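You operate a simulated robot arm through the tools that you are given. There is no shell and no other tool.

Carry out the task below with a simulated robot arm. There is one attempt and no reset: what you move stays moved.

JOB
Hold the seated shell, then tilt the beam to FULL and lock it.
Fine: the lamp must be lit before the beam is freed; leave the size knob.
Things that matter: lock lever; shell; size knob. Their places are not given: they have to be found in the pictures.

Only the result counts: the job must be done as asked and must still hold three seconds after the hand-in. Knocking over, shifting, dropping, spilling or breaking anything else fails it.

ROBOT AND FRAMES
A 6-joint arm with a two-finger parallel gripper, fixed in place. Base frame: the origin is at the foot of the arm, x ahead of it, y to its left, z up. Lengths are in cm, angles in rad, forces in N, time in s.
With the tool pointing down near the work surface it reaches from about 30 to 66 cm from the base axis. Its first joint turns from -2.007 to 2.007 rad. Payload 3.43 kg.
The TCP is the grasp point between the finger pads, 3.4 cm short of the fingertips. In the tool frame z runs along the fingers and y along their closing line. The gripper opens to 12.8 cm. The fingers are 2.4 cm wide and 1.2 cm thick; the gripper's body (4.8 by 13 cm) begins 9.6 cm behind the TCP.
Orientation is that of the tool frame in the base frame, as a unit quaternion [x, y, z, w]. With the fingers straight down and closing along the base's y, the tool's x points along the base's -x, its y along +y and its z along -z.

CONTROLS
- The arm moves only by the tool play_rows. Its argument "commands" is a list of rows, each a list of 7 numbers: the turn, a rotation vector about the tool's x, y, z in units of 6 degrees (1.0 is 6 degrees), then the shift along the tool's x, y, z in units of 30 mm (1.0 is 30 mm), then the finger opening in cm, from 0 to 12.8. In form: [[wx, wy, wz, tx, ty, tz, gripper], ...]. A call has 1 to 20 rows; each row shifts and turns the commanded pose from where the row before left it, along the tool's axes as they then stand. A call with a number of a shift or a turn outside -1 to 1 is refused whole. A row lasts 0.2 s, in which the tool goes at most 5 cm and 0.15 rad; a call with a longer step from one row to the next is refused whole, and so is a gripper value outside its range. Where a pose cannot be reached the arm comes as near as it can. A force on the tool above 40 N (or 10 N above the force at the start of the call, whichever is more), or a blocked arm, ends the call early, and 0.2 s more pass. The fingers move at their own pace (about 15.3 cm/s each) and stop on an object; they squeeze with about 27 N. The grip force told is the motor's: it shows also when the fingers shut on nothing. Time passes only in rows, and 0.2 s behind the last, so rows that do not move let the fingers close. It gives the time, the measured TCP pose, the force on the tool (base axes), the opening and the grip force at its end, in the units of the frame above (readings bear some noise), with the torque about the TCP (base axes, N m) and any sound that the robot's microphone picked up, and new pictures: "views" is both (left out), scene, wrist or none.
- Cameras (640 x 400 px; columns grow to the right, rows downward): "scene" is fixed at [21.83, -49.91, 145.54]; the picture's right is [0.96, -0.27, 0.00], its down [-0.14, -0.52, -0.84] and it looks along [0.22, 0.81, -0.54] (base axes); focal length 348 px, centre (320, 200). "wrist" rides on the gripper at [7.6, -1.1, -16] in the tool frame; the picture's right is [0.15, 0.99, 0.00], its down [-0.88, 0.13, -0.46] and it looks along [-0.45, 0.07, 0.89] (tool axes); focal length 234 px, centre (320, 200).
- raise_lower(by): slides the trunk up (or, below 0, down) by that many cm; the arm rides with it, the base frame stays. It gives what a move gives, with no picture.
- pixel_to_xyz(camera, pixels): for up to 12 pixels [column, row] of the newest picture of that camera ("zoom" is the newest enlarged one), the place [x, y, z] in the base frame of the surface seen there, good to about 0.3 cm. The clock stands still meanwhile.
- close_up(camera, box): a new picture of the part [left, top, right, bottom] of that camera's present view, enlarged. The clock stands still meanwhile.
- job_done(): hands the job in; it is judged then, once.

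Leave the gripper open and the arm clear of the work at the hand-in unless told otherwise.

The tools are called after "Emit:" as a command line: name --pt "numbers of a row" for each row, then --argument value for the rest, lists and objects as JSON in quotes. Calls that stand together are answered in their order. play_rows: Moves the arm, as the interface text tells. Its arguments: {"type":"object","properties":{"commands":{"type":"array"},"views":{"type":"string","enum":["both","scene","wrist","none"]}},"required":["commands"]} The other tools are called the same way: raise_lower (by) slides the trunk up or down; pixel_to_xyz (camera, pixels) gives the place of the surface under pixels of a picture; close_up (camera, box) takes an enlarged picture of a part of a camera's view; job_done () hands the job in.

At the start:

```text
time_s: 0.0
position: [38.82, 21.24, 106.07]
tool_rot: [0.0, 1.0, 0.0, -0.001]
wrist_force: [0.5, -0.5, -0.8]
wrist_torque: [0.03, 0.04, -0.02]
opening: 12.81
grasp_force: 0.1
trunk travel left (down, up): [-90.0, 9.0]
```

scene: 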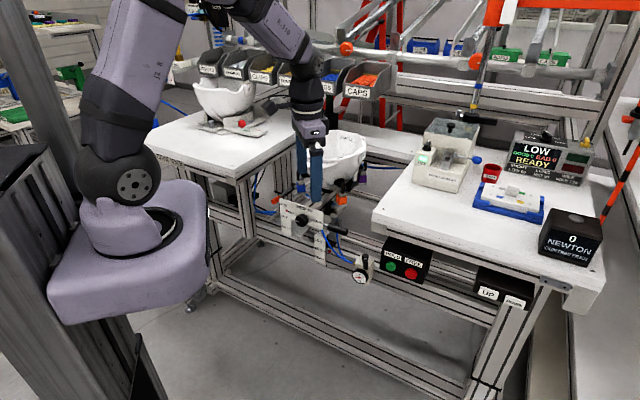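
wrist: 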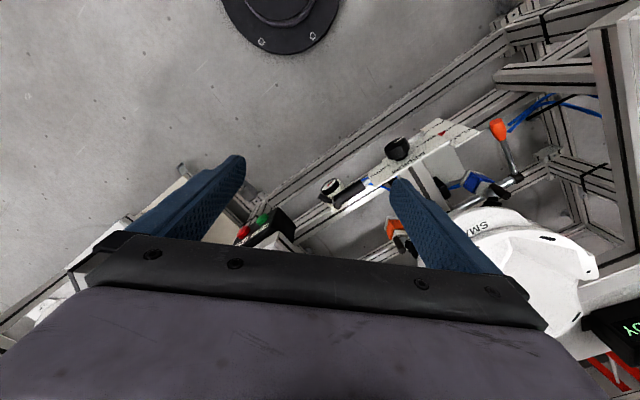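

The scene shows a bench with a fixture around (300-350, 130-270) and displays on the right. I'll take close-ups first.

Emit:
close_up --camera "scene" --box '[260, 120, 440, 290]'

Emit:
close_up --camera "scene" --box '[400, 100, 620, 310]'

Emit:
close_up --camera "wrist" --box '[300, 80, 640, 300]'

Emit:
close_up --camera "scene" --box '[180, 30, 420, 180]'

```text
2.35 times, centred on (350, 205) of scene
```

zoom: 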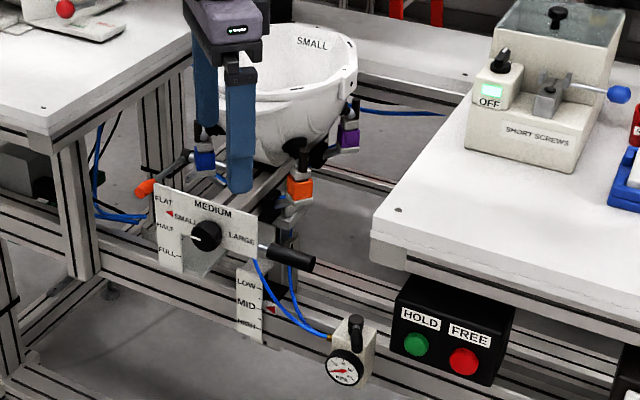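

```text
1.90 times, centred on (510, 205) of scene
```

zoom: 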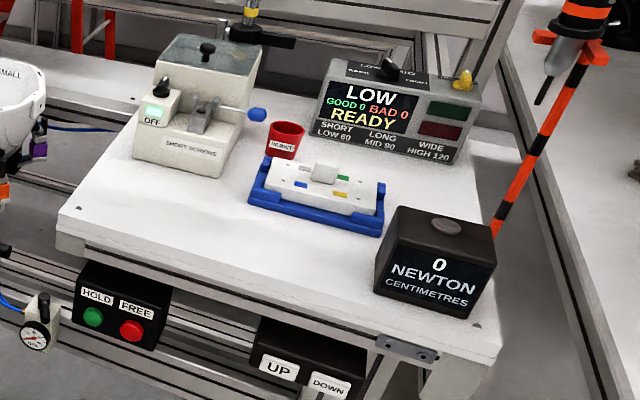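

```text
1.82 times, centred on (470, 190) of wrist
```

zoom: 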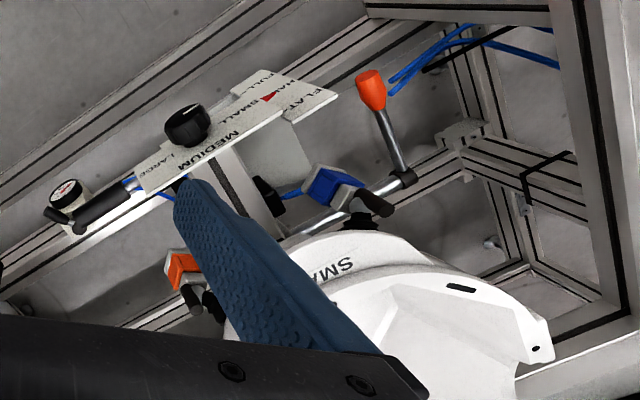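

```text
2.67 times, centred on (300, 105) of scene
```

zoom: 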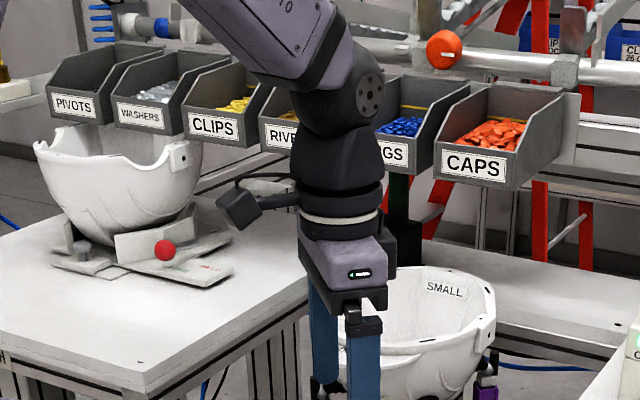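

The fixture has an orange-knobbed lever, a black handle, a FLAT/HALF/FULL scale and HOLD/FREE buttons. I'll zoom tighter to locate these points.

Emit:
close_up --camera "scene" --box '[260, 170, 360, 235]'

Emit:
close_up --camera "scene" --box '[340, 220, 440, 290]'

Emit:
pixel_to_xyz --camera "scene" --pixels '[[391, 266], [411, 273], [275, 199], [344, 231], [301, 220], [361, 277], [330, 228], [292, 188], [340, 200], [283, 222], [400, 258], [385, 275]]'

Emit:
pixel_to_xyz --camera "wrist" --pixels '[[499, 130], [515, 178], [397, 148], [350, 190], [330, 186], [263, 218], [243, 234], [440, 130], [380, 170], [410, 165]]'

```text
6.15 times, centred on (310, 202) of scene
```

zoom: 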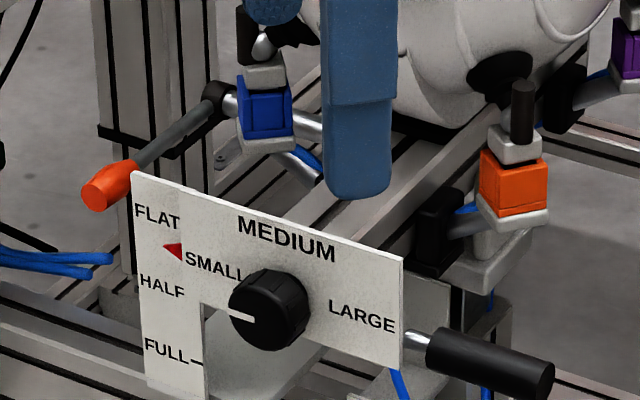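

```text
5.71 times, centred on (390, 255) of scene
```

zoom: 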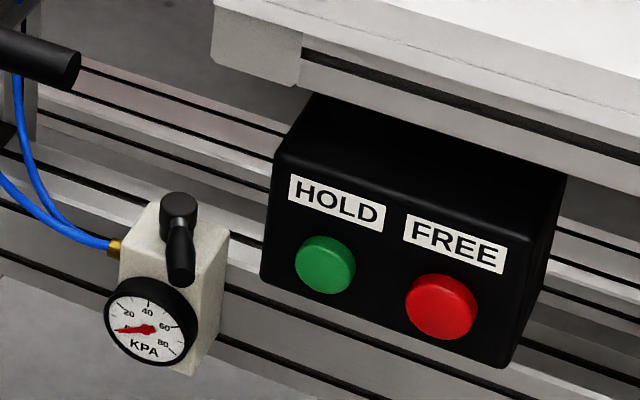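

```text
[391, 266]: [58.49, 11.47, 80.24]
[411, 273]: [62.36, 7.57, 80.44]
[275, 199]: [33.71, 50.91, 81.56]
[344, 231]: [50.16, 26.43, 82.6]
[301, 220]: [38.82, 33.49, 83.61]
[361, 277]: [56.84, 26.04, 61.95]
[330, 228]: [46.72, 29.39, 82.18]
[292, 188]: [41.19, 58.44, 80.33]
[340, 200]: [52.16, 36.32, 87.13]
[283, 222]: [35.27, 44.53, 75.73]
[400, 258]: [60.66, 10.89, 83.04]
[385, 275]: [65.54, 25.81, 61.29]
```

```text
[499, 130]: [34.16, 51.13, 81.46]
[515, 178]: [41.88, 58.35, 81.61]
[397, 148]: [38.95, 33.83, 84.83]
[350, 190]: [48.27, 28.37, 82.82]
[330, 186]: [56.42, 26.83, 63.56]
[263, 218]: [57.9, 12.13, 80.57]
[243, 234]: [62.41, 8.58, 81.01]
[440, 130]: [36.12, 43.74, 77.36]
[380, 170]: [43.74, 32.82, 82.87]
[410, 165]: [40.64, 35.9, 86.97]
```

I'll zoom on the button box and read surface points to get its face orientation.

Emit:
pixel_to_xyz --camera "zoom" --pixels '[[325, 265], [440, 305], [300, 190], [375, 215], [410, 235], [495, 262], [275, 270], [490, 355], [300, 120], [540, 185], [180, 250], [179, 205]]'

Emit:
close_up --camera "scene" --box '[260, 170, 360, 235]'

```text
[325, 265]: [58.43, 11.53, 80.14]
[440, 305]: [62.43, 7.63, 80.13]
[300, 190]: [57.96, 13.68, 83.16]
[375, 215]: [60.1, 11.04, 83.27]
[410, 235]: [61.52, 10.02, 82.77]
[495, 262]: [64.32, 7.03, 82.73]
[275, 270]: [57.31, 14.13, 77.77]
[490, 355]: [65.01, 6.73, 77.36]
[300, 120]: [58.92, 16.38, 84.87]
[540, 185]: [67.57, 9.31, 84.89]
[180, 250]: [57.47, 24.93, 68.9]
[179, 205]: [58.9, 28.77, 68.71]
```

```text
6.15 times, centred on (310, 202) of scene
```

zoom: 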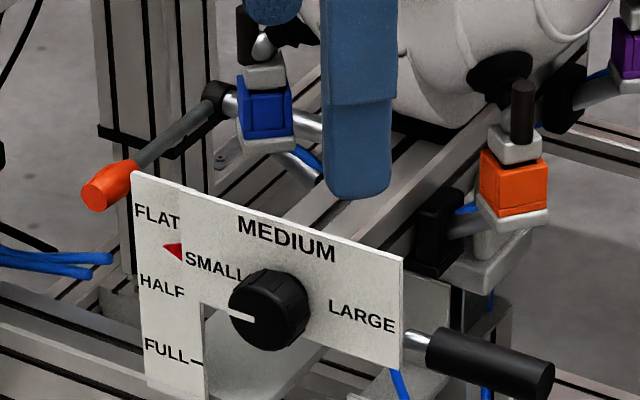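

Emit:
pixel_to_xyz --camera "zoom" --pixels '[[110, 190], [130, 170], [150, 150], [200, 108], [215, 95], [230, 105], [440, 340], [490, 360], [545, 380], [415, 338], [140, 180], [400, 265]]'

Emit:
pixel_to_xyz --camera "zoom" --pixels '[[265, 310], [265, 285], [240, 318], [290, 340], [150, 380], [195, 363], [172, 250], [155, 215], [160, 285], [390, 350], [300, 125], [340, 265]]'

Emit:
pixel_to_xyz --camera "scene" --pixels '[[423, 147], [416, 160], [470, 160], [548, 153], [570, 157], [585, 140], [575, 168], [571, 180], [359, 256], [366, 263], [320, 185], [345, 150]]'

```text
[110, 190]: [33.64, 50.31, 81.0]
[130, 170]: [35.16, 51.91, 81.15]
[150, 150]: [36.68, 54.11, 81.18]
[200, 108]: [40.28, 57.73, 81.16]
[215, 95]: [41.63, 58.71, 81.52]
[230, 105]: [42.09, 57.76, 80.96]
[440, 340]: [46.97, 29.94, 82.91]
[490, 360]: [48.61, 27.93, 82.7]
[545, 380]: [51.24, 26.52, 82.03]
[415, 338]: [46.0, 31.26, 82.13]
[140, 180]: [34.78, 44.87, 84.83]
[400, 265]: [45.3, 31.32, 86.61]
```

```text
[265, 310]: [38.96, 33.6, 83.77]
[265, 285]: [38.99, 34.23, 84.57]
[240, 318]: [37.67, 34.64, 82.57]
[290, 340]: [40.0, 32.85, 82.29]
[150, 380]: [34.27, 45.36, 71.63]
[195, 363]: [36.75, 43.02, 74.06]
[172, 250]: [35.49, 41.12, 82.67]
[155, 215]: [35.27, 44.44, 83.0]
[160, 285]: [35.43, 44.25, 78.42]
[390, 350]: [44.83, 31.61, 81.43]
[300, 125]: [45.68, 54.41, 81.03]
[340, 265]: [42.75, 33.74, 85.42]
```

```text
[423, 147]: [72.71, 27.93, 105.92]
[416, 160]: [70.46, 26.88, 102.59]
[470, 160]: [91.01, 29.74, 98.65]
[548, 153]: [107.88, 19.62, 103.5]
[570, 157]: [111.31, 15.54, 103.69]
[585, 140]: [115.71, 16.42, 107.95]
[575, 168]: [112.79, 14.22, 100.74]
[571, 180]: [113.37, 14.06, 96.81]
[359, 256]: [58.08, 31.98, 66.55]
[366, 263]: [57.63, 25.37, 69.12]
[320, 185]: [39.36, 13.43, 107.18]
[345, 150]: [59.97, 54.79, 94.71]
```

The geometry reads as follows: the fixture's front direction is about 45° (n=(0.707,0.707)). HOLD is at about (58.4,11.5,80.1). The orange lever sits on the chrome shaft at the left, and the black handle is on the beam's front right. Next I turn the tool 45°, close the fingers and go to a standoff in front of the HOLD button.

Emit:
play_rows --pt "0 0 -0.9375 0 0 0 8" --pt "0 0 -0.9375 0 0 0 4" --pt "0 0 -0.9375 0 0 0 0" --pt "0 0 -0.9375 0 0 0 0" --pt "0 0 -0.9375 0 0 0 0" --pt "0 0 -0.9375 0 0 0 0" --pt "0 0 -0.9375 0 0 0 0" --pt "0 0 -0.9375 0 0 0 0" --pt "0 0 0 -0.131 -0.987 0.2 0" --pt "0 0 0 -0.131 -0.987 0.2 0" --pt "0 0 0 -0.131 -0.987 0.2 0" --pt "0 0 0 -0.131 -0.987 0.2 0" --pt "0 0 0 -0.131 -0.987 0.2 0" --pt "0 0 0 -0.131 -0.987 0.2 0" --pt "0 0 0 -0.131 -0.987 0.2 0"

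```text
time_s: 3.2
position: [55.19, 8.57, 101.83]
tool_rot: [-0.383, 0.924, -0.001, 0.0]
wrist_force: [-0.7, 0.0, -0.8]
wrist_torque: [0.01, 0.01, -0.01]
opening: 0.01
grasp_force: 27.7
trunk travel left (down, up): [-90.0, 9.0]
```

scene: 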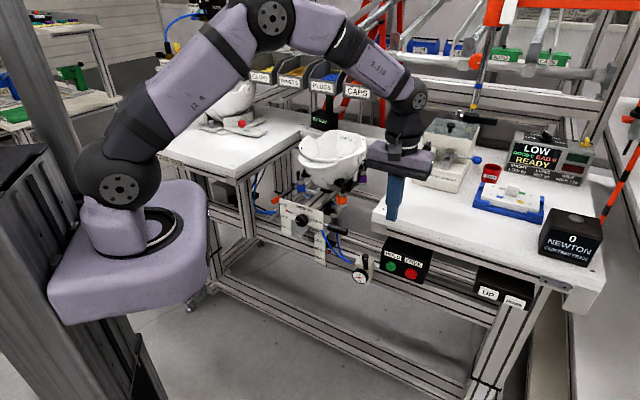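
wrist: 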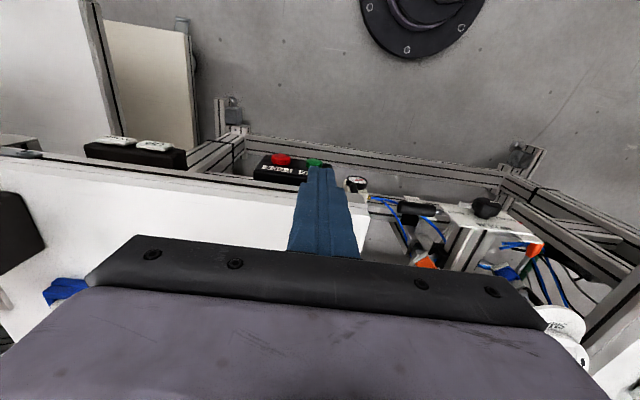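

The tool is now near the button box. The fixture is unobstructed in the scene view, so I'll take close-ups of it.

Emit:
close_up --camera "scene" --box '[255, 115, 385, 200]'

Emit:
close_up --camera "scene" --box '[260, 165, 370, 275]'

Emit:
close_up --camera "wrist" --box '[230, 130, 600, 340]'

Emit:
pixel_to_xyz --camera "scene" --pixels '[[375, 215], [380, 222], [372, 221], [400, 238], [400, 228], [391, 266], [393, 215]]'

```text
4.71 times, centred on (320, 158) of scene
```

zoom: 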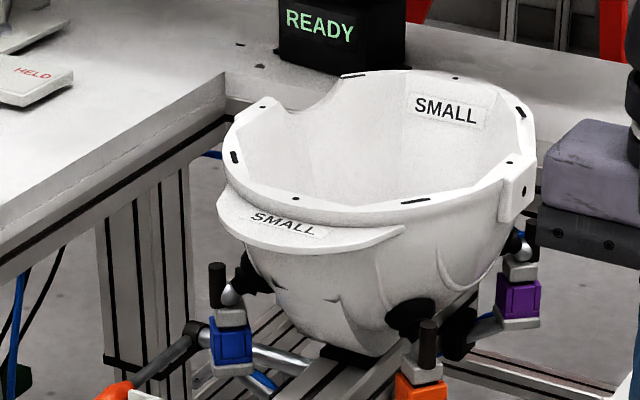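

```text
3.64 times, centred on (315, 220) of scene
```

zoom: 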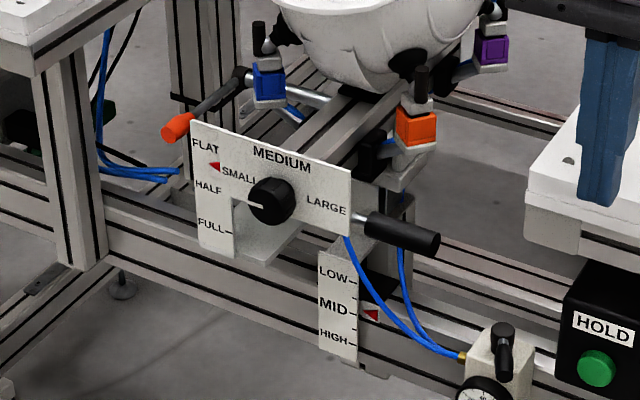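

```text
1.73 times, centred on (415, 235) of wrist
```

zoom: 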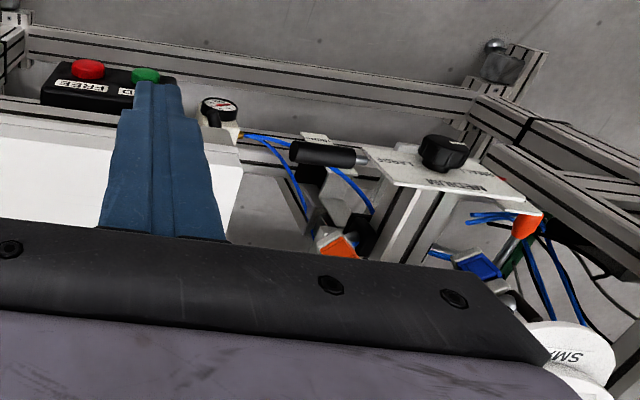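

```text
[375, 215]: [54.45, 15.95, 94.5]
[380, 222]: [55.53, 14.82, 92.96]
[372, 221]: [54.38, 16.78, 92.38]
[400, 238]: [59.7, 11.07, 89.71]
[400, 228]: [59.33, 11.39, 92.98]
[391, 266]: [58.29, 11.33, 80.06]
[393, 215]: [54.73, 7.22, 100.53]
```

The table edge (z 90–94.5, d≈50) would foul the gripper body if the tool pointed straight down, so I'll pitch it to horizontal. Before that I want to look at the READY box behind the shell and the HELD sign at the left.

Emit:
close_up --camera "scene" --box '[180, 70, 280, 140]'

Emit:
close_up --camera "scene" --box '[290, 90, 360, 140]'

Emit:
close_up --camera "scene" --box '[500, 110, 610, 190]'

Emit:
play_rows --pt "0 -1 0 0 0 0 0" --pt "0 -1 0 0 0 0 0" --pt "0 -1 0 0 0 0 0" --pt "0 -1 0 0 0 0 0" --pt "0 -1 0 0 0 0 0" --pt "0 -1 0 0 0 0 0" --pt "0 -1 0 0 0 0 0" --pt "0 -1 0 0 0 0 0" --pt "0 -1 0 0 0 0 0" --pt "0 -1 0 0 0 0 0" --pt "0 -1 0 0 0 0 0" --pt "0 -1 0 0 0 0 0" --pt "0 -1 0 0 0 0 0" --pt "0 -1 0 0 0 0 0" --pt "0 -1 0 0 0 0 0" --pt "0 0 0 0 0 -0.7 0"

```text
5.71 times, centred on (230, 105) of scene
```

zoom: 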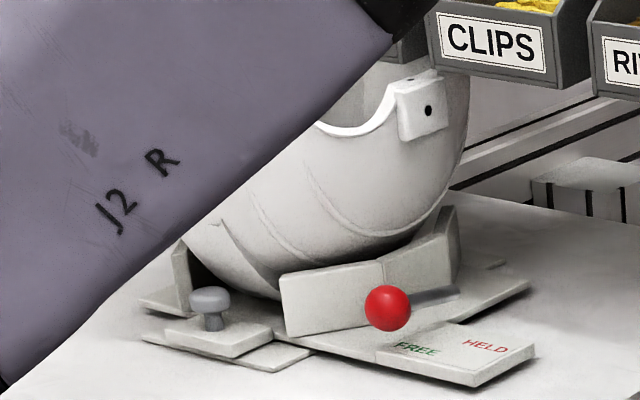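

```text
8.00 times, centred on (325, 115) of scene
```

zoom: 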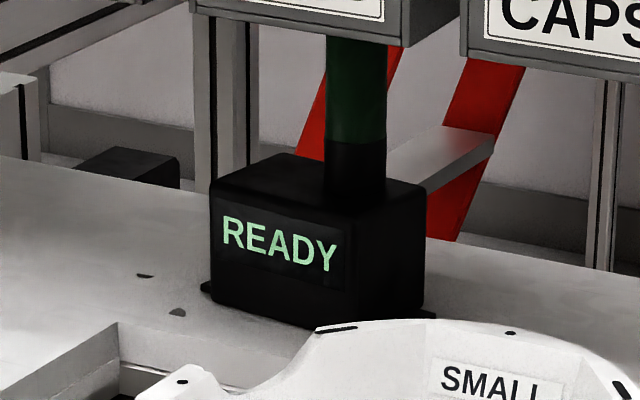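

```text
5.00 times, centred on (555, 150) of scene
```

zoom: 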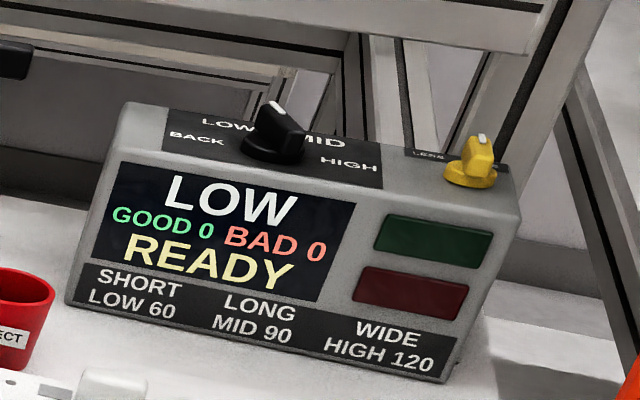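

```text
time_s: 6.6
position: [57.22, 5.72, 103.41]
tool_rot: [-0.27, 0.653, 0.272, 0.653]
wrist_force: [-0.6, 0.2, -0.8]
wrist_torque: [-0.01, 0.01, 0.01]
opening: 0.0
grasp_force: 27.2
out of reach, approached as far as the arm can: row 13, 14, 15, 16
trunk travel left (down, up): [-90.0, 9.0]
```

scene: 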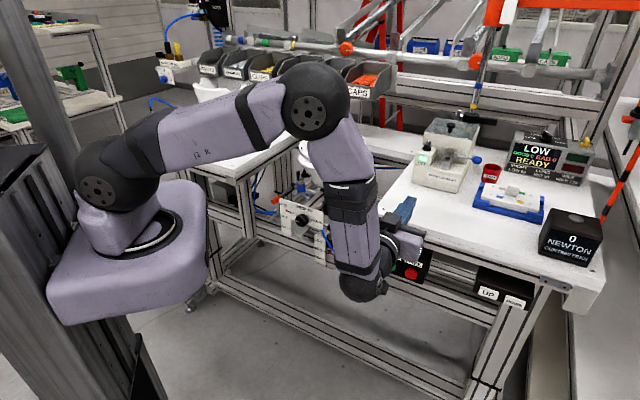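
wrist: 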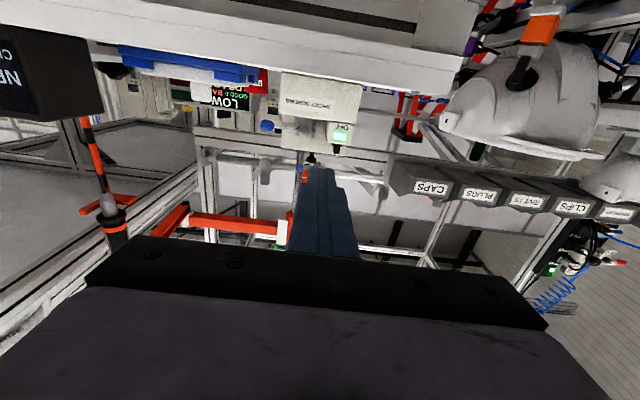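

There is a lamp tower, dark green and unlit, on the READY box. Fully horizontal is slightly out of reach, so I'll pitch back to about 48°, which is enough to press with the fingertips.

Emit:
play_rows --pt "0 1 0 0 0 0 0" --pt "0 1 0 0 0 0 0" --pt "0 1 0 0 0 0 0" --pt "0 1 0 0 0 0 0" --pt "0 1 0 0 0 0 0" --pt "0 1 0 0 0 0 0" --pt "0 1 0 0 0 0 0" --views "scene"

Emit:
pixel_to_xyz --camera "scene" --pixels '[[130, 250], [80, 230], [130, 305]]'

```text
time_s: 8.2
position: [57.25, 5.95, 103.44]
tool_rot: [-0.349, 0.845, 0.154, 0.374]
wrist_force: [-0.4, -0.8, 0.3]
wrist_torque: [-0.01, 0.03, -0.04]
opening: 0.01
grasp_force: 26.8
trunk travel left (down, up): [-90.0, 9.0]
```

scene: 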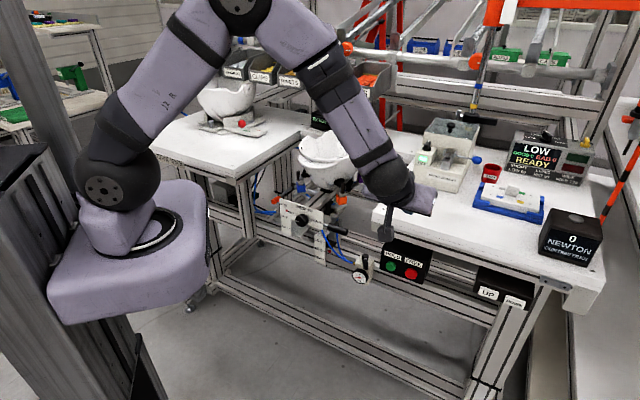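

```text
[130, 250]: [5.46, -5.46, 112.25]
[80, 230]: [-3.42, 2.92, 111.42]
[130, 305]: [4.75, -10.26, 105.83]
```

The arm foot is at z≈112, so lowering the trunk brings it level with the work. I back off and shift sideways to line up with HOLD, then lower the trunk.

Emit:
play_rows --pt "0 0 0 0.25 0.52 -0.27 0" --pt "0 0 0 0.25 0.52 -0.27 0" --views "none"

Emit:
raise_lower --by -21.9

Emit:
play_rows --pt "0 0 0 0 0 0 0"

```text
time_s: 8.8
position: [53.52, 6.39, 103.54]
tool_rot: [-0.349, 0.845, 0.155, 0.376]
wrist_force: [-0.1, 0.8, 0.2]
wrist_torque: [-0.02, 0.0, -0.01]
opening: 0.0
grasp_force: 26.8
trunk travel left (down, up): [-90.0, 9.0]
```

```text
time_s: 11.1
position: [53.57, 6.36, 81.46]
tool_rot: [-0.35, 0.844, 0.156, 0.376]
wrist_force: [-0.3, -0.3, -0.2]
wrist_torque: [-0.01, 0.0, 0.0]
opening: 0.0
grasp_force: 27.3
trunk travel left (down, up): [-68.1, 30.9]
```

```text
time_s: 11.5
position: [53.48, 6.43, 81.54]
tool_rot: [-0.35, 0.844, 0.156, 0.376]
wrist_force: [1.1, 0.1, 0.0]
wrist_torque: [0.02, 0.02, -0.02]
opening: 0.0
grasp_force: 27.7
trunk travel left (down, up): [-68.1, 30.9]
```

scene: 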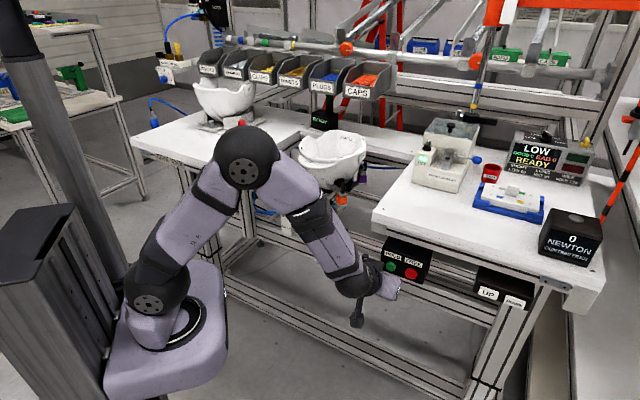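
wrist: 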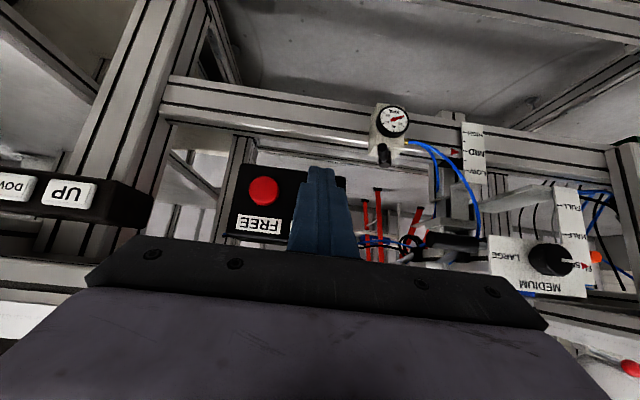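

I'm aligned with HOLD (s≈33.3, z≈81.5). Now I advance along n, slowly for the last part.

Emit:
play_rows --pt "0 0 0 -0.336 0.02 0.37 0" --pt "0 0 0 -0.336 0.02 0.37 0" --pt "0 0 0 -0.0672 0 0.074 0" --pt "0 0 0 -0.0672 0 0.074 0" --pt "0 0 0 -0.0672 0 0.074 0" --pt "0 0 0 -0.0672 0 0.074 0"

```text
time_s: 12.9
position: [56.42, 9.41, 81.54]
tool_rot: [-0.349, 0.845, 0.155, 0.376]
wrist_force: [-0.1, -1.4, 0.5]
wrist_torque: [-0.02, 0.0, -0.01]
opening: 0.0
grasp_force: 27.0
trunk travel left (down, up): [-68.1, 30.9]
heard: click
```

scene: 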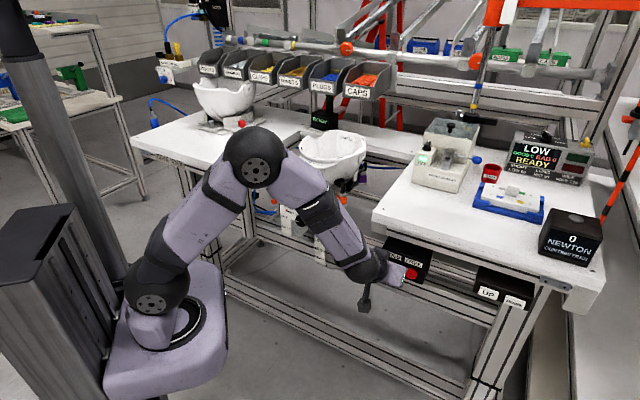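
wrist: 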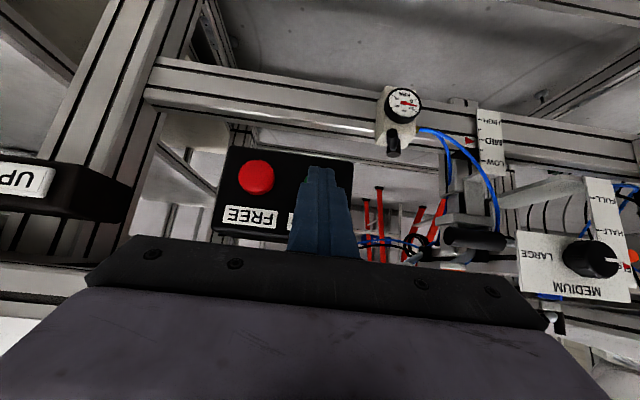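

A click was heard. I'll check the status box and the gauge.

Emit:
close_up --camera "scene" --box '[290, 90, 360, 140]'

Emit:
close_up --camera "wrist" --box '[360, 70, 460, 160]'

```text
8.00 times, centred on (325, 115) of scene
```

zoom: 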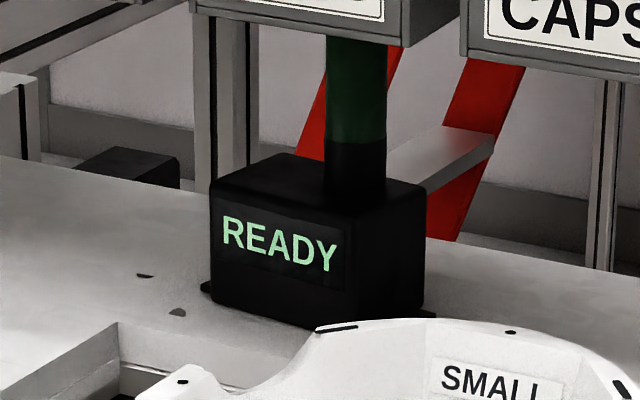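

```text
4.44 times, centred on (410, 115) of wrist
```

zoom: 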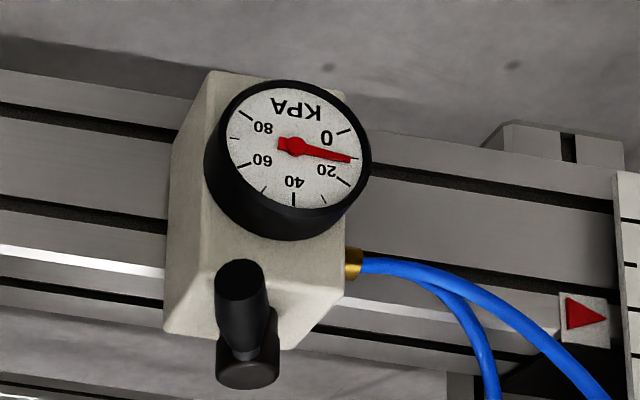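

The gauge is rising (about 10 kPa). I'll wait a moment in place and read it again.

Emit:
play_rows --pt "0 0 0 0 0 0 0" --pt "0 0 0 0 0 0 0" --pt "0 0 0 0 0 0 0" --pt "0 0 0 0 0 0 0" --pt "0 0 0 0 0 0 0"

Emit:
close_up --camera "wrist" --box '[360, 70, 460, 160]'

Emit:
close_up --camera "scene" --box '[290, 90, 360, 140]'

```text
time_s: 14.1
position: [56.42, 9.43, 81.61]
tool_rot: [-0.349, 0.845, 0.155, 0.375]
wrist_force: [-0.9, -2.4, -0.7]
wrist_torque: [-0.07, 0.03, -0.03]
opening: 0.0
grasp_force: 27.2
trunk travel left (down, up): [-68.1, 30.9]
```

scene: 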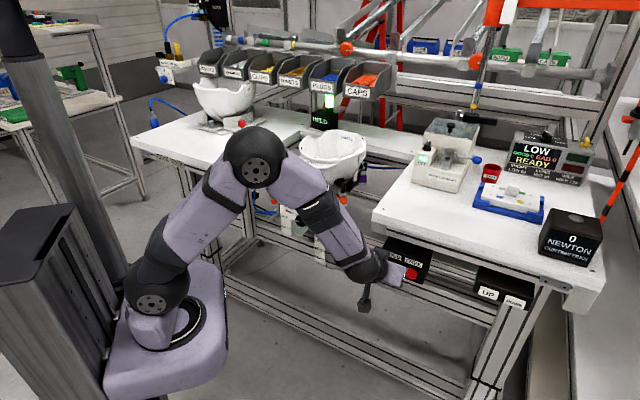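
wrist: 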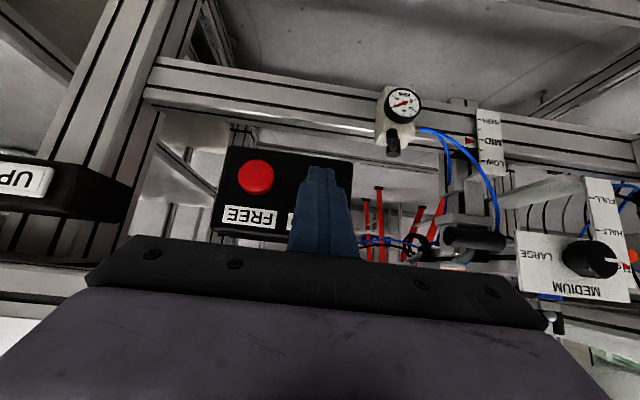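

```text
4.44 times, centred on (410, 115) of wrist
```

zoom: 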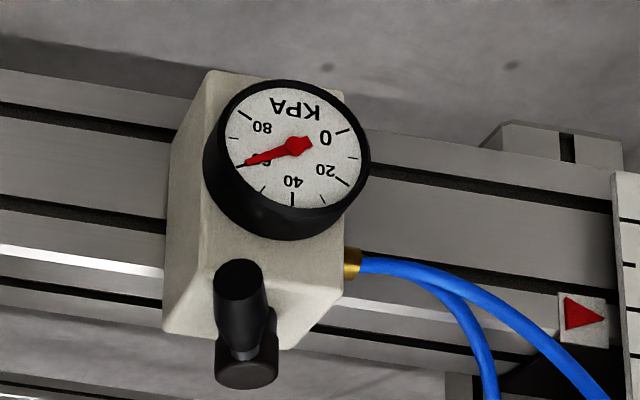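

```text
8.00 times, centred on (325, 115) of scene
```

zoom: 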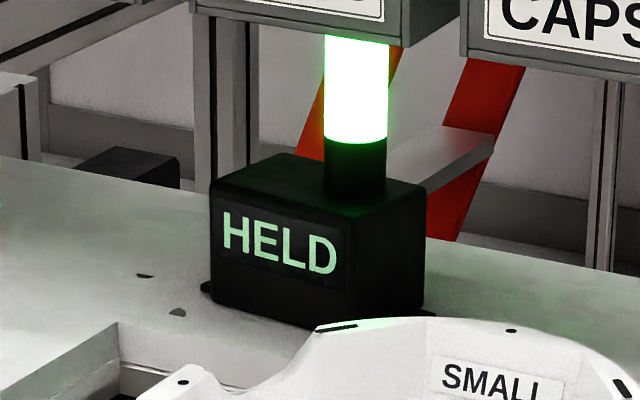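

The lamp is lit and the display says HELD (60 kPa). I back off and check that it stays lit.

Emit:
play_rows --pt "0 0 0 0.336 0 -0.37 0" --pt "0 0 0 0.336 0 -0.37 0" --pt "0 0 0 0.336 0 -0.37 0" --pt "0 0 0 0.336 0 -0.37 0" --pt "0 0 0 0 0 0 0" --pt "0 0 0 0 0 0 0"

Emit:
close_up --camera "scene" --box '[260, 90, 400, 240]'

Emit:
close_up --camera "wrist" --box '[340, 70, 640, 300]'

```text
time_s: 15.5
position: [52.19, 5.21, 81.55]
tool_rot: [-0.35, 0.844, 0.155, 0.376]
wrist_force: [-0.5, -0.4, -0.6]
wrist_torque: [-0.01, 0.03, -0.01]
opening: 0.01
grasp_force: 26.4
trunk travel left (down, up): [-68.1, 30.9]
```

scene: 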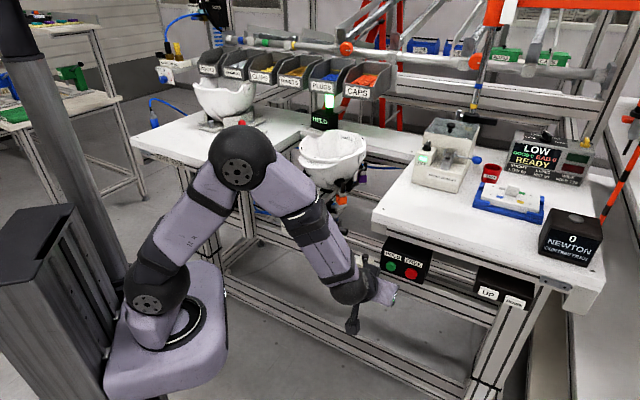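
wrist: 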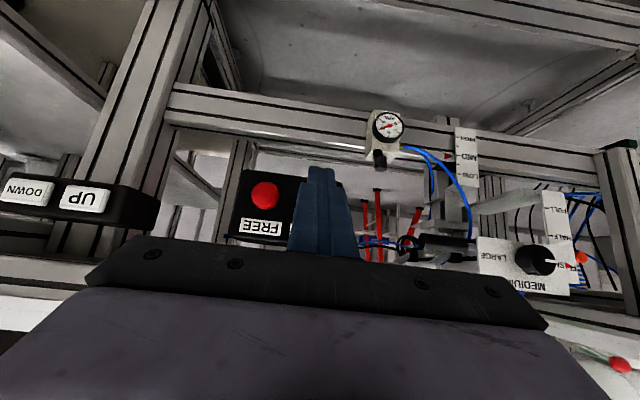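

```text
2.67 times, centred on (330, 165) of scene
```

zoom: 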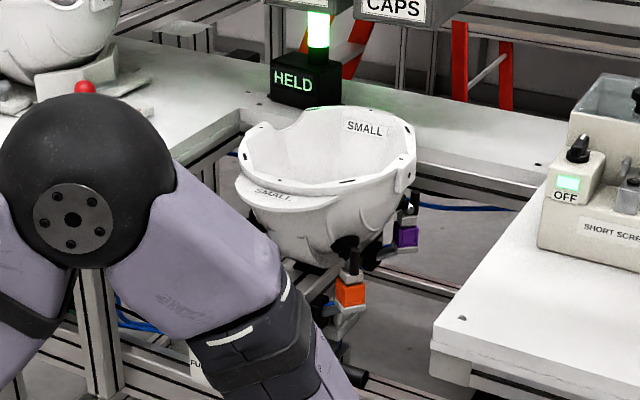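

```text
1.74 times, centred on (490, 185) of wrist
```

zoom: 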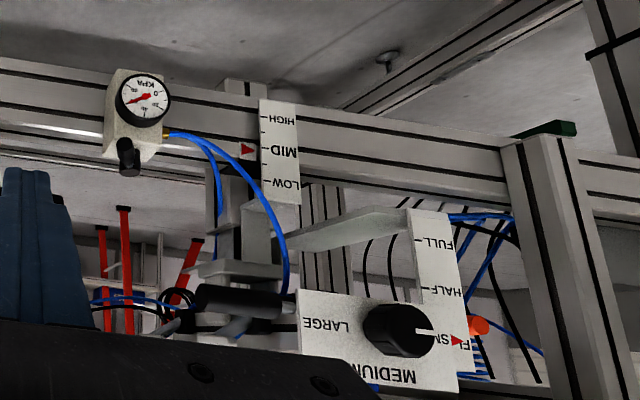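

HOLD is latched, with the size knob at SMALL and the pointer at FLAT. Before moving to the orange lever I'll map nearby obstacles (left table edge, posts).

Emit:
pixel_to_xyz --camera "scene" --pixels '[[190, 160], [145, 140], [205, 165], [300, 122], [308, 130], [270, 118], [180, 140], [205, 205], [360, 140], [325, 168], [300, 145], [345, 163]]'

Emit:
pixel_to_xyz --camera "wrist" --pixels '[[583, 256], [617, 200], [600, 160], [560, 210], [500, 205], [530, 250], [440, 240], [600, 330], [560, 320], [556, 265], [480, 200], [450, 130]]'

```text
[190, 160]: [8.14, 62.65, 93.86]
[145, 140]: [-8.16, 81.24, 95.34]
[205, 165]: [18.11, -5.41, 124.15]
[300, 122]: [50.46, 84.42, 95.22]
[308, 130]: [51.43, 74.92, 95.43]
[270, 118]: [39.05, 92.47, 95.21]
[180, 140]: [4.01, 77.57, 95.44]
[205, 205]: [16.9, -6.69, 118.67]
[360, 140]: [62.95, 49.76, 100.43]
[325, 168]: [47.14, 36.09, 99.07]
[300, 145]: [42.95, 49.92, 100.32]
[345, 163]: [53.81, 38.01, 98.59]
```

```text
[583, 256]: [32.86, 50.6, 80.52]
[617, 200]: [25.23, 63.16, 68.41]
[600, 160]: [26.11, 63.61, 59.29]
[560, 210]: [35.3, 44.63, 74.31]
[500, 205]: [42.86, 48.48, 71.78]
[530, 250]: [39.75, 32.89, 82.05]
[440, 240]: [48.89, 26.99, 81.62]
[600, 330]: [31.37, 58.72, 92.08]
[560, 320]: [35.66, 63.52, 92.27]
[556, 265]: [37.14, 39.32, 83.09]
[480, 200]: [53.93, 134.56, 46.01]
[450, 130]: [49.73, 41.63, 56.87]
```

The left table's right edge is at s≈-19.5 and the lever is at s≈-12, between that table and the scale plate (s≈-8). I move sideways in front of the fixture for a better look at the lever.

Emit:
play_rows --pt "0 0 0 -0.126 0.942 -0.047 0" --pt "0 0 0 -0.126 0.942 -0.047 0" --pt "0 0 0 -0.126 0.942 -0.047 0" --pt "0 0 0 -0.126 0.942 -0.047 0" --pt "0 0 0 -0.126 0.942 -0.047 0" --pt "0 0 0 -0.126 0.942 -0.047 0" --pt "0 0 0 -0.126 0.942 -0.047 0" --pt "0 0 0 -0.126 0.942 -0.047 0" --pt "0 0 0 -0.126 0.942 -0.047 0" --pt "0 0 0 -0.126 0.942 -0.047 0" --pt "0 0 0 -0.126 0.942 -0.047 0" --pt "0 0 0 -0.126 0.942 -0.047 0" --pt "0 0 0 -0.126 0.942 -0.047 0" --pt "0 0 0 -0.126 0.942 -0.047 0" --pt "0 0 0 -0.126 0.942 -0.047 0" --pt "0 0 0 -0.126 0.942 -0.047 0"

```text
time_s: 18.9
position: [38.41, 27.42, 85.34]
tool_rot: [-0.35, 0.844, 0.157, 0.374]
wrist_force: [-0.3, 0.0, 0.9]
wrist_torque: [-0.01, -0.03, -0.02]
opening: 0.01
grasp_force: 26.8
out of reach, approached as far as the arm can: row 6, 7, 8, 9, 10, 11, 12, 13, 14, 15, 16
trunk travel left (down, up): [-68.1, 30.9]
```

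scene: 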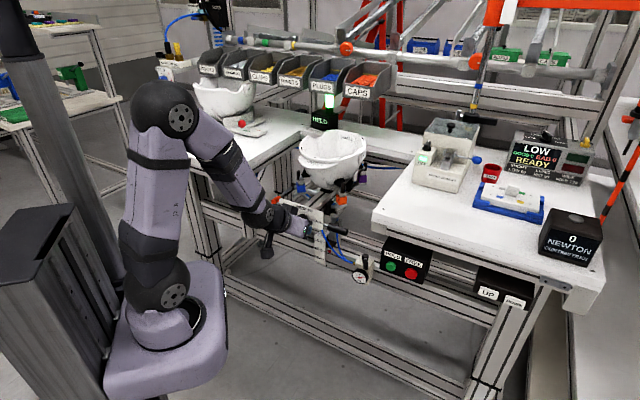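
wrist: 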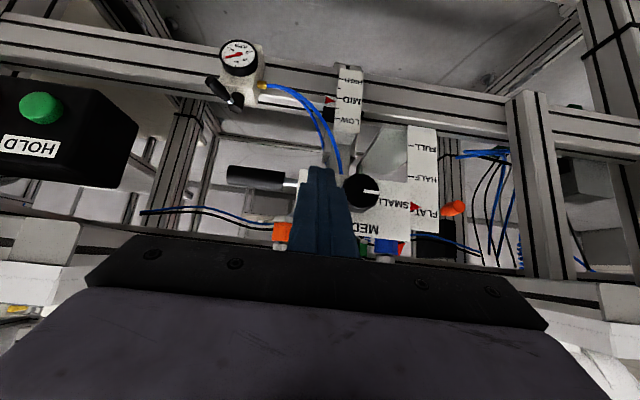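

The arm ran out of inward reach and stopped near the knob (tip d≈49.8, knob at d≈51) without touching anything. I raise the trunk straight up to get clear and work from above.

Emit:
raise_lower --by 21.9

Emit:
play_rows --pt "0 0.5 0 0 0 -0.3 0" --pt "0 1 0 0 0 0 0" --pt "0 1 0 0 0 0 0" --pt "0 1 0 0 0 0 0"

```text
time_s: 21.2
position: [38.5, 27.32, 107.34]
tool_rot: [-0.351, 0.844, 0.157, 0.375]
wrist_force: [-0.4, 0.2, -0.7]
wrist_torque: [0.01, 0.01, -0.02]
opening: 0.0
grasp_force: 26.7
trunk travel left (down, up): [-90.0, 9.0]
```

```text
time_s: 22.2
position: [37.31, 27.85, 107.83]
tool_rot: [-0.371, 0.878, 0.136, 0.269]
wrist_force: [0.6, 0.2, -0.3]
wrist_torque: [-0.02, 0.04, 0.03]
opening: 0.0
grasp_force: 26.9
out of reach, approached as far as the arm can: row 3, 4
trunk travel left (down, up): [-90.0, 9.0]
```

scene: 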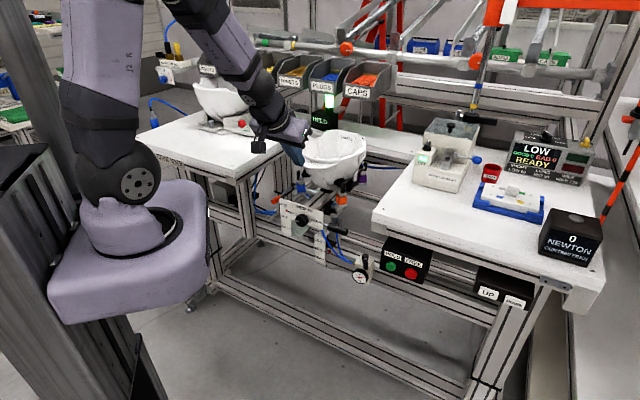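
wrist: 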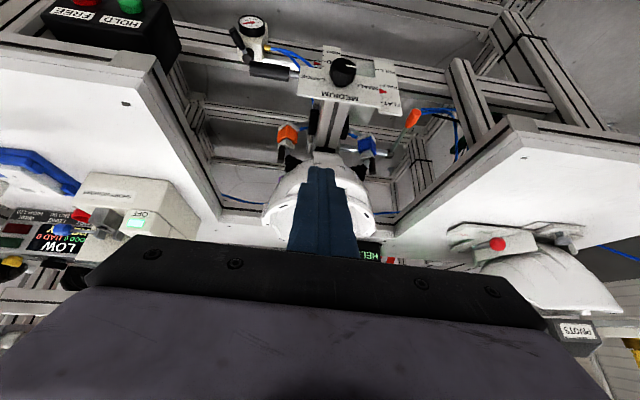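

I'm clear of the fixture. I slide sideways toward the lever at this height, pitching the tool further down.

Emit:
play_rows --pt "0 0 0 -0.4 0.89 0 0" --pt "0 0 0 -0.2 0.89 0 0" --pt "0 0 0 0 0.89 0 0" --pt "0 0.5 0 0 0.89 0 0" --pt "0 0.5 0 0 0.89 0 0" --pt "0 0.5 0 0 0.89 0 0" --pt "0 0.5 0 0 0.89 0 0"

```text
time_s: 23.8
position: [24.77, 41.81, 109.69]
tool_rot: [-0.384, 0.902, 0.096, 0.176]
wrist_force: [-0.8, -0.3, -0.2]
wrist_torque: [-0.02, -0.02, 0.01]
opening: 0.0
grasp_force: 27.4
trunk travel left (down, up): [-90.0, 9.0]
```

scene: 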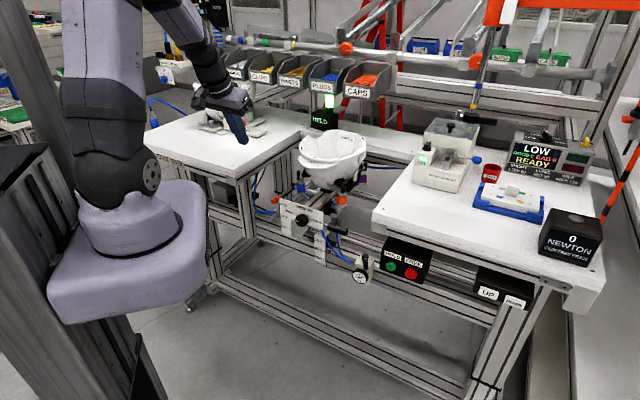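
wrist: 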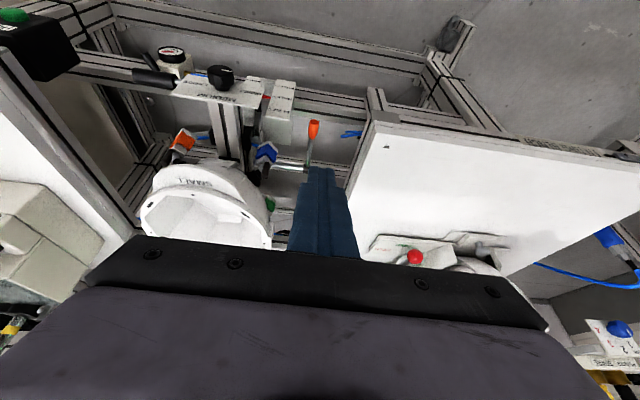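

The lever is visible at wrist pixel (313,130). I'll take a close-up and measure.

Emit:
close_up --camera "wrist" --box '[220, 80, 400, 190]'

Emit:
pixel_to_xyz --camera "wrist" --pixels '[[313, 125], [313, 135], [310, 148], [308, 163], [295, 162], [280, 115], [290, 90], [375, 120], [370, 150], [345, 190], [265, 175], [360, 100]]'

Emit:
close_up --camera "scene" --box '[250, 150, 370, 225]'

```text
3.56 times, centred on (310, 135) of wrist
```

zoom: 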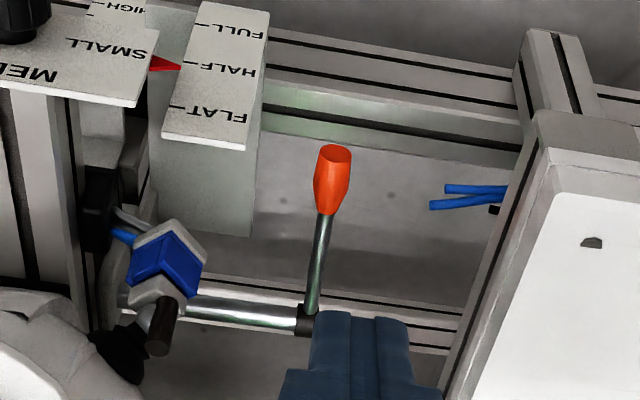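

```text
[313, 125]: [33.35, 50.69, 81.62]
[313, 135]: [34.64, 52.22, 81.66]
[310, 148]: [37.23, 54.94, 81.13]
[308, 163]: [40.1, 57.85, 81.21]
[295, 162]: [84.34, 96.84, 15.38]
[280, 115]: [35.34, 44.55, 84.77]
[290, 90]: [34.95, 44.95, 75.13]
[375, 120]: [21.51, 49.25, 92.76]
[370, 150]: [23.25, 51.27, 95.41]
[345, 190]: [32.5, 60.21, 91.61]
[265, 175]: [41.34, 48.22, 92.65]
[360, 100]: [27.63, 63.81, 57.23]
```

```text
5.33 times, centred on (310, 188) of scene
```

zoom: 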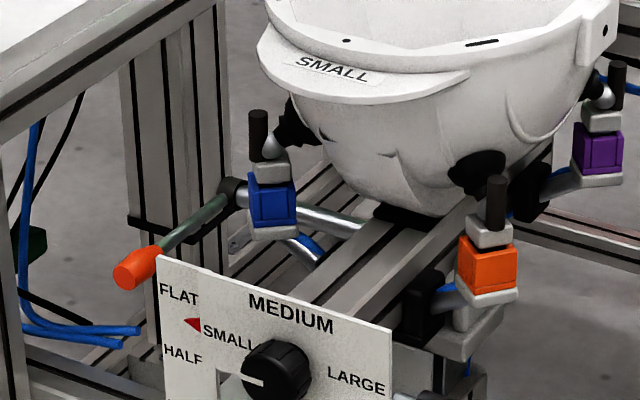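

I need the exact edges of the scale plate, the brim and the blue clamp.

Emit:
pixel_to_xyz --camera "wrist" --pixels '[[288, 120], [294, 84], [266, 115], [262, 158], [270, 150], [306, 167], [245, 185], [270, 203], [272, 240], [264, 172], [256, 150], [283, 142]]'

Emit:
pixel_to_xyz --camera "scene" --pixels '[[299, 160], [301, 155], [302, 172], [298, 180], [304, 193], [294, 187], [312, 163], [318, 167], [299, 150], [280, 199], [288, 192], [285, 195]]'

```text
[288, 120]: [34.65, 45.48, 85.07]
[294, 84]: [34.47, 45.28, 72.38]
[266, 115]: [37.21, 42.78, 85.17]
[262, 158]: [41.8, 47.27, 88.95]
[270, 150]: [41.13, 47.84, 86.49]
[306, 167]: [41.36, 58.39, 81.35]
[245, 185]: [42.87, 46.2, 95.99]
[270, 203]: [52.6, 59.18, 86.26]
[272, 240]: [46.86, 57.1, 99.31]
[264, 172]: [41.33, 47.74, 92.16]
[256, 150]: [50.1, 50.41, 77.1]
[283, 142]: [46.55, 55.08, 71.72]
```

```text
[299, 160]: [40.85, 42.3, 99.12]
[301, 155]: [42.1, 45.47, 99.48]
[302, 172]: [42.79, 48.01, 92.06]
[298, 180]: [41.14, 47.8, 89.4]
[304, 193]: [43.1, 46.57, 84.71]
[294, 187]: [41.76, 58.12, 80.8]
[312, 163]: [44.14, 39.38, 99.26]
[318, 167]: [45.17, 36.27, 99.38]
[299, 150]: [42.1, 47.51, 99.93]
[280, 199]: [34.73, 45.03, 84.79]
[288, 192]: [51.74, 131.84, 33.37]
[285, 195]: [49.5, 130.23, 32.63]
```

Clearances look good. I move over the lever with a small roll correction and fingers opening to 5 cm, staying high for now.

Emit:
play_rows --pt "0.39 0 0.27 0 0 0 2" --pt "0 0 0 -0.84 0.017 0.356 5" --pt "0 0 0 -0.84 0.017 0.356 5" --pt "0 0 0 -0.84 0.017 0.356 5" --pt "0 0 0 -0.84 0.017 0.356 5" --pt "0 0 0 -0.84 0.017 0.356 5"

```text
time_s: 25.2
position: [34.54, 51.39, 109.53]
tool_rot: [-0.368, 0.908, 0.081, 0.182]
wrist_force: [-0.5, 0.4, -0.5]
wrist_torque: [0.02, 0.01, 0.01]
opening: 5.02
grasp_force: 0.1
trunk travel left (down, up): [-90.0, 9.0]
```

scene: 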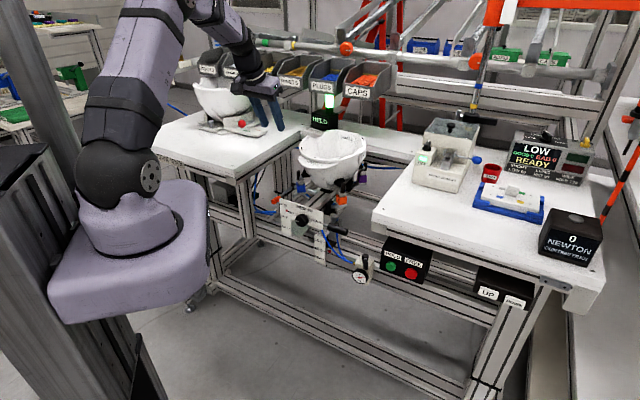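
wrist: 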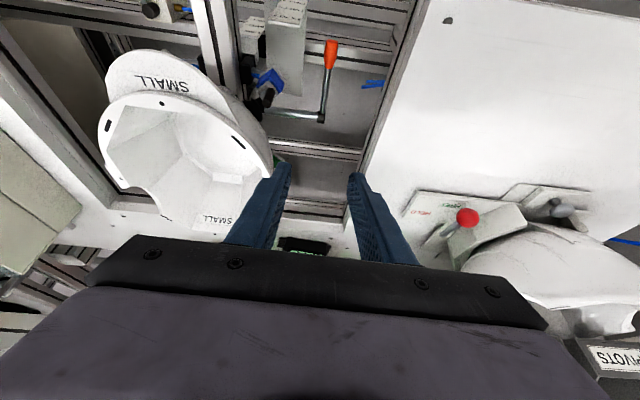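

I'm aligned above the lever. First I descend part way (to z≈92) and check.

Emit:
play_rows --pt "0 0 0 0.373 0.13 0.88 5" --pt "0 0 0 0.373 0 0.88 5" --pt "0 0 0 0.373 0 0.88 5" --pt "0 0 0 0.373 0 0.88 5" --pt "0 0 0 0.373 0 0.88 5" --pt "0 0 0 0.373 0 0.88 5"

Emit:
close_up --camera "wrist" --box '[220, 80, 440, 260]'

Emit:
pixel_to_xyz --camera "wrist" --pixels '[[320, 120], [322, 130]]'

```text
time_s: 26.6
position: [34.14, 51.83, 92.43]
tool_rot: [-0.369, 0.908, 0.082, 0.181]
wrist_force: [0.0, -0.1, -0.7]
wrist_torque: [-0.01, -0.01, 0.03]
opening: 5.02
grasp_force: 0.0
trunk travel left (down, up): [-90.0, 9.0]
```

scene: 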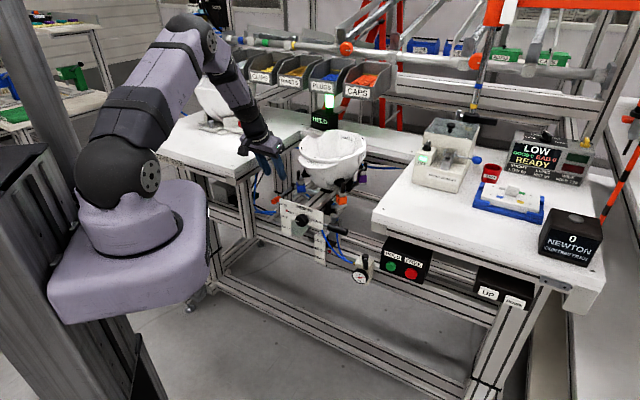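
wrist: 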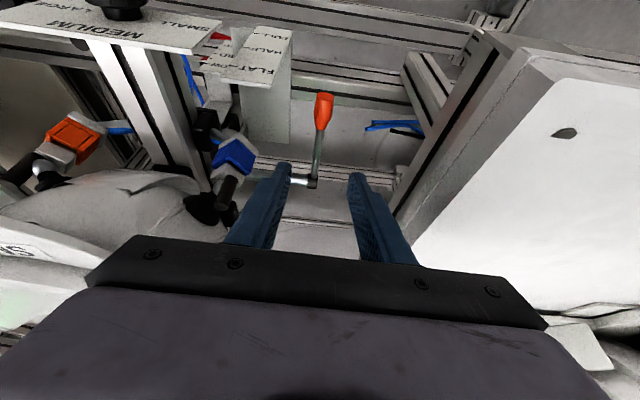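

```text
2.22 times, centred on (330, 170) of wrist
```

zoom: 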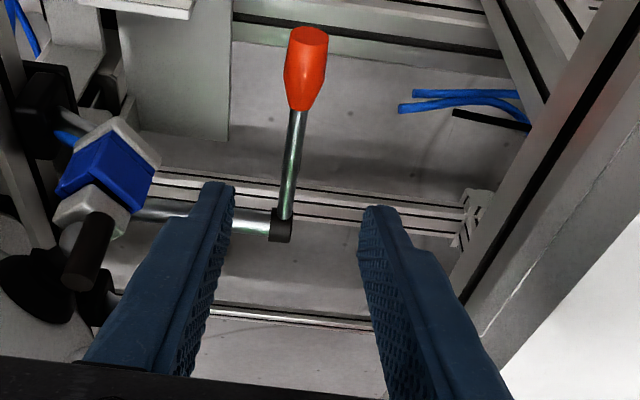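

```text
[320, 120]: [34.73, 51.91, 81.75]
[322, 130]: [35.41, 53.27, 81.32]
```

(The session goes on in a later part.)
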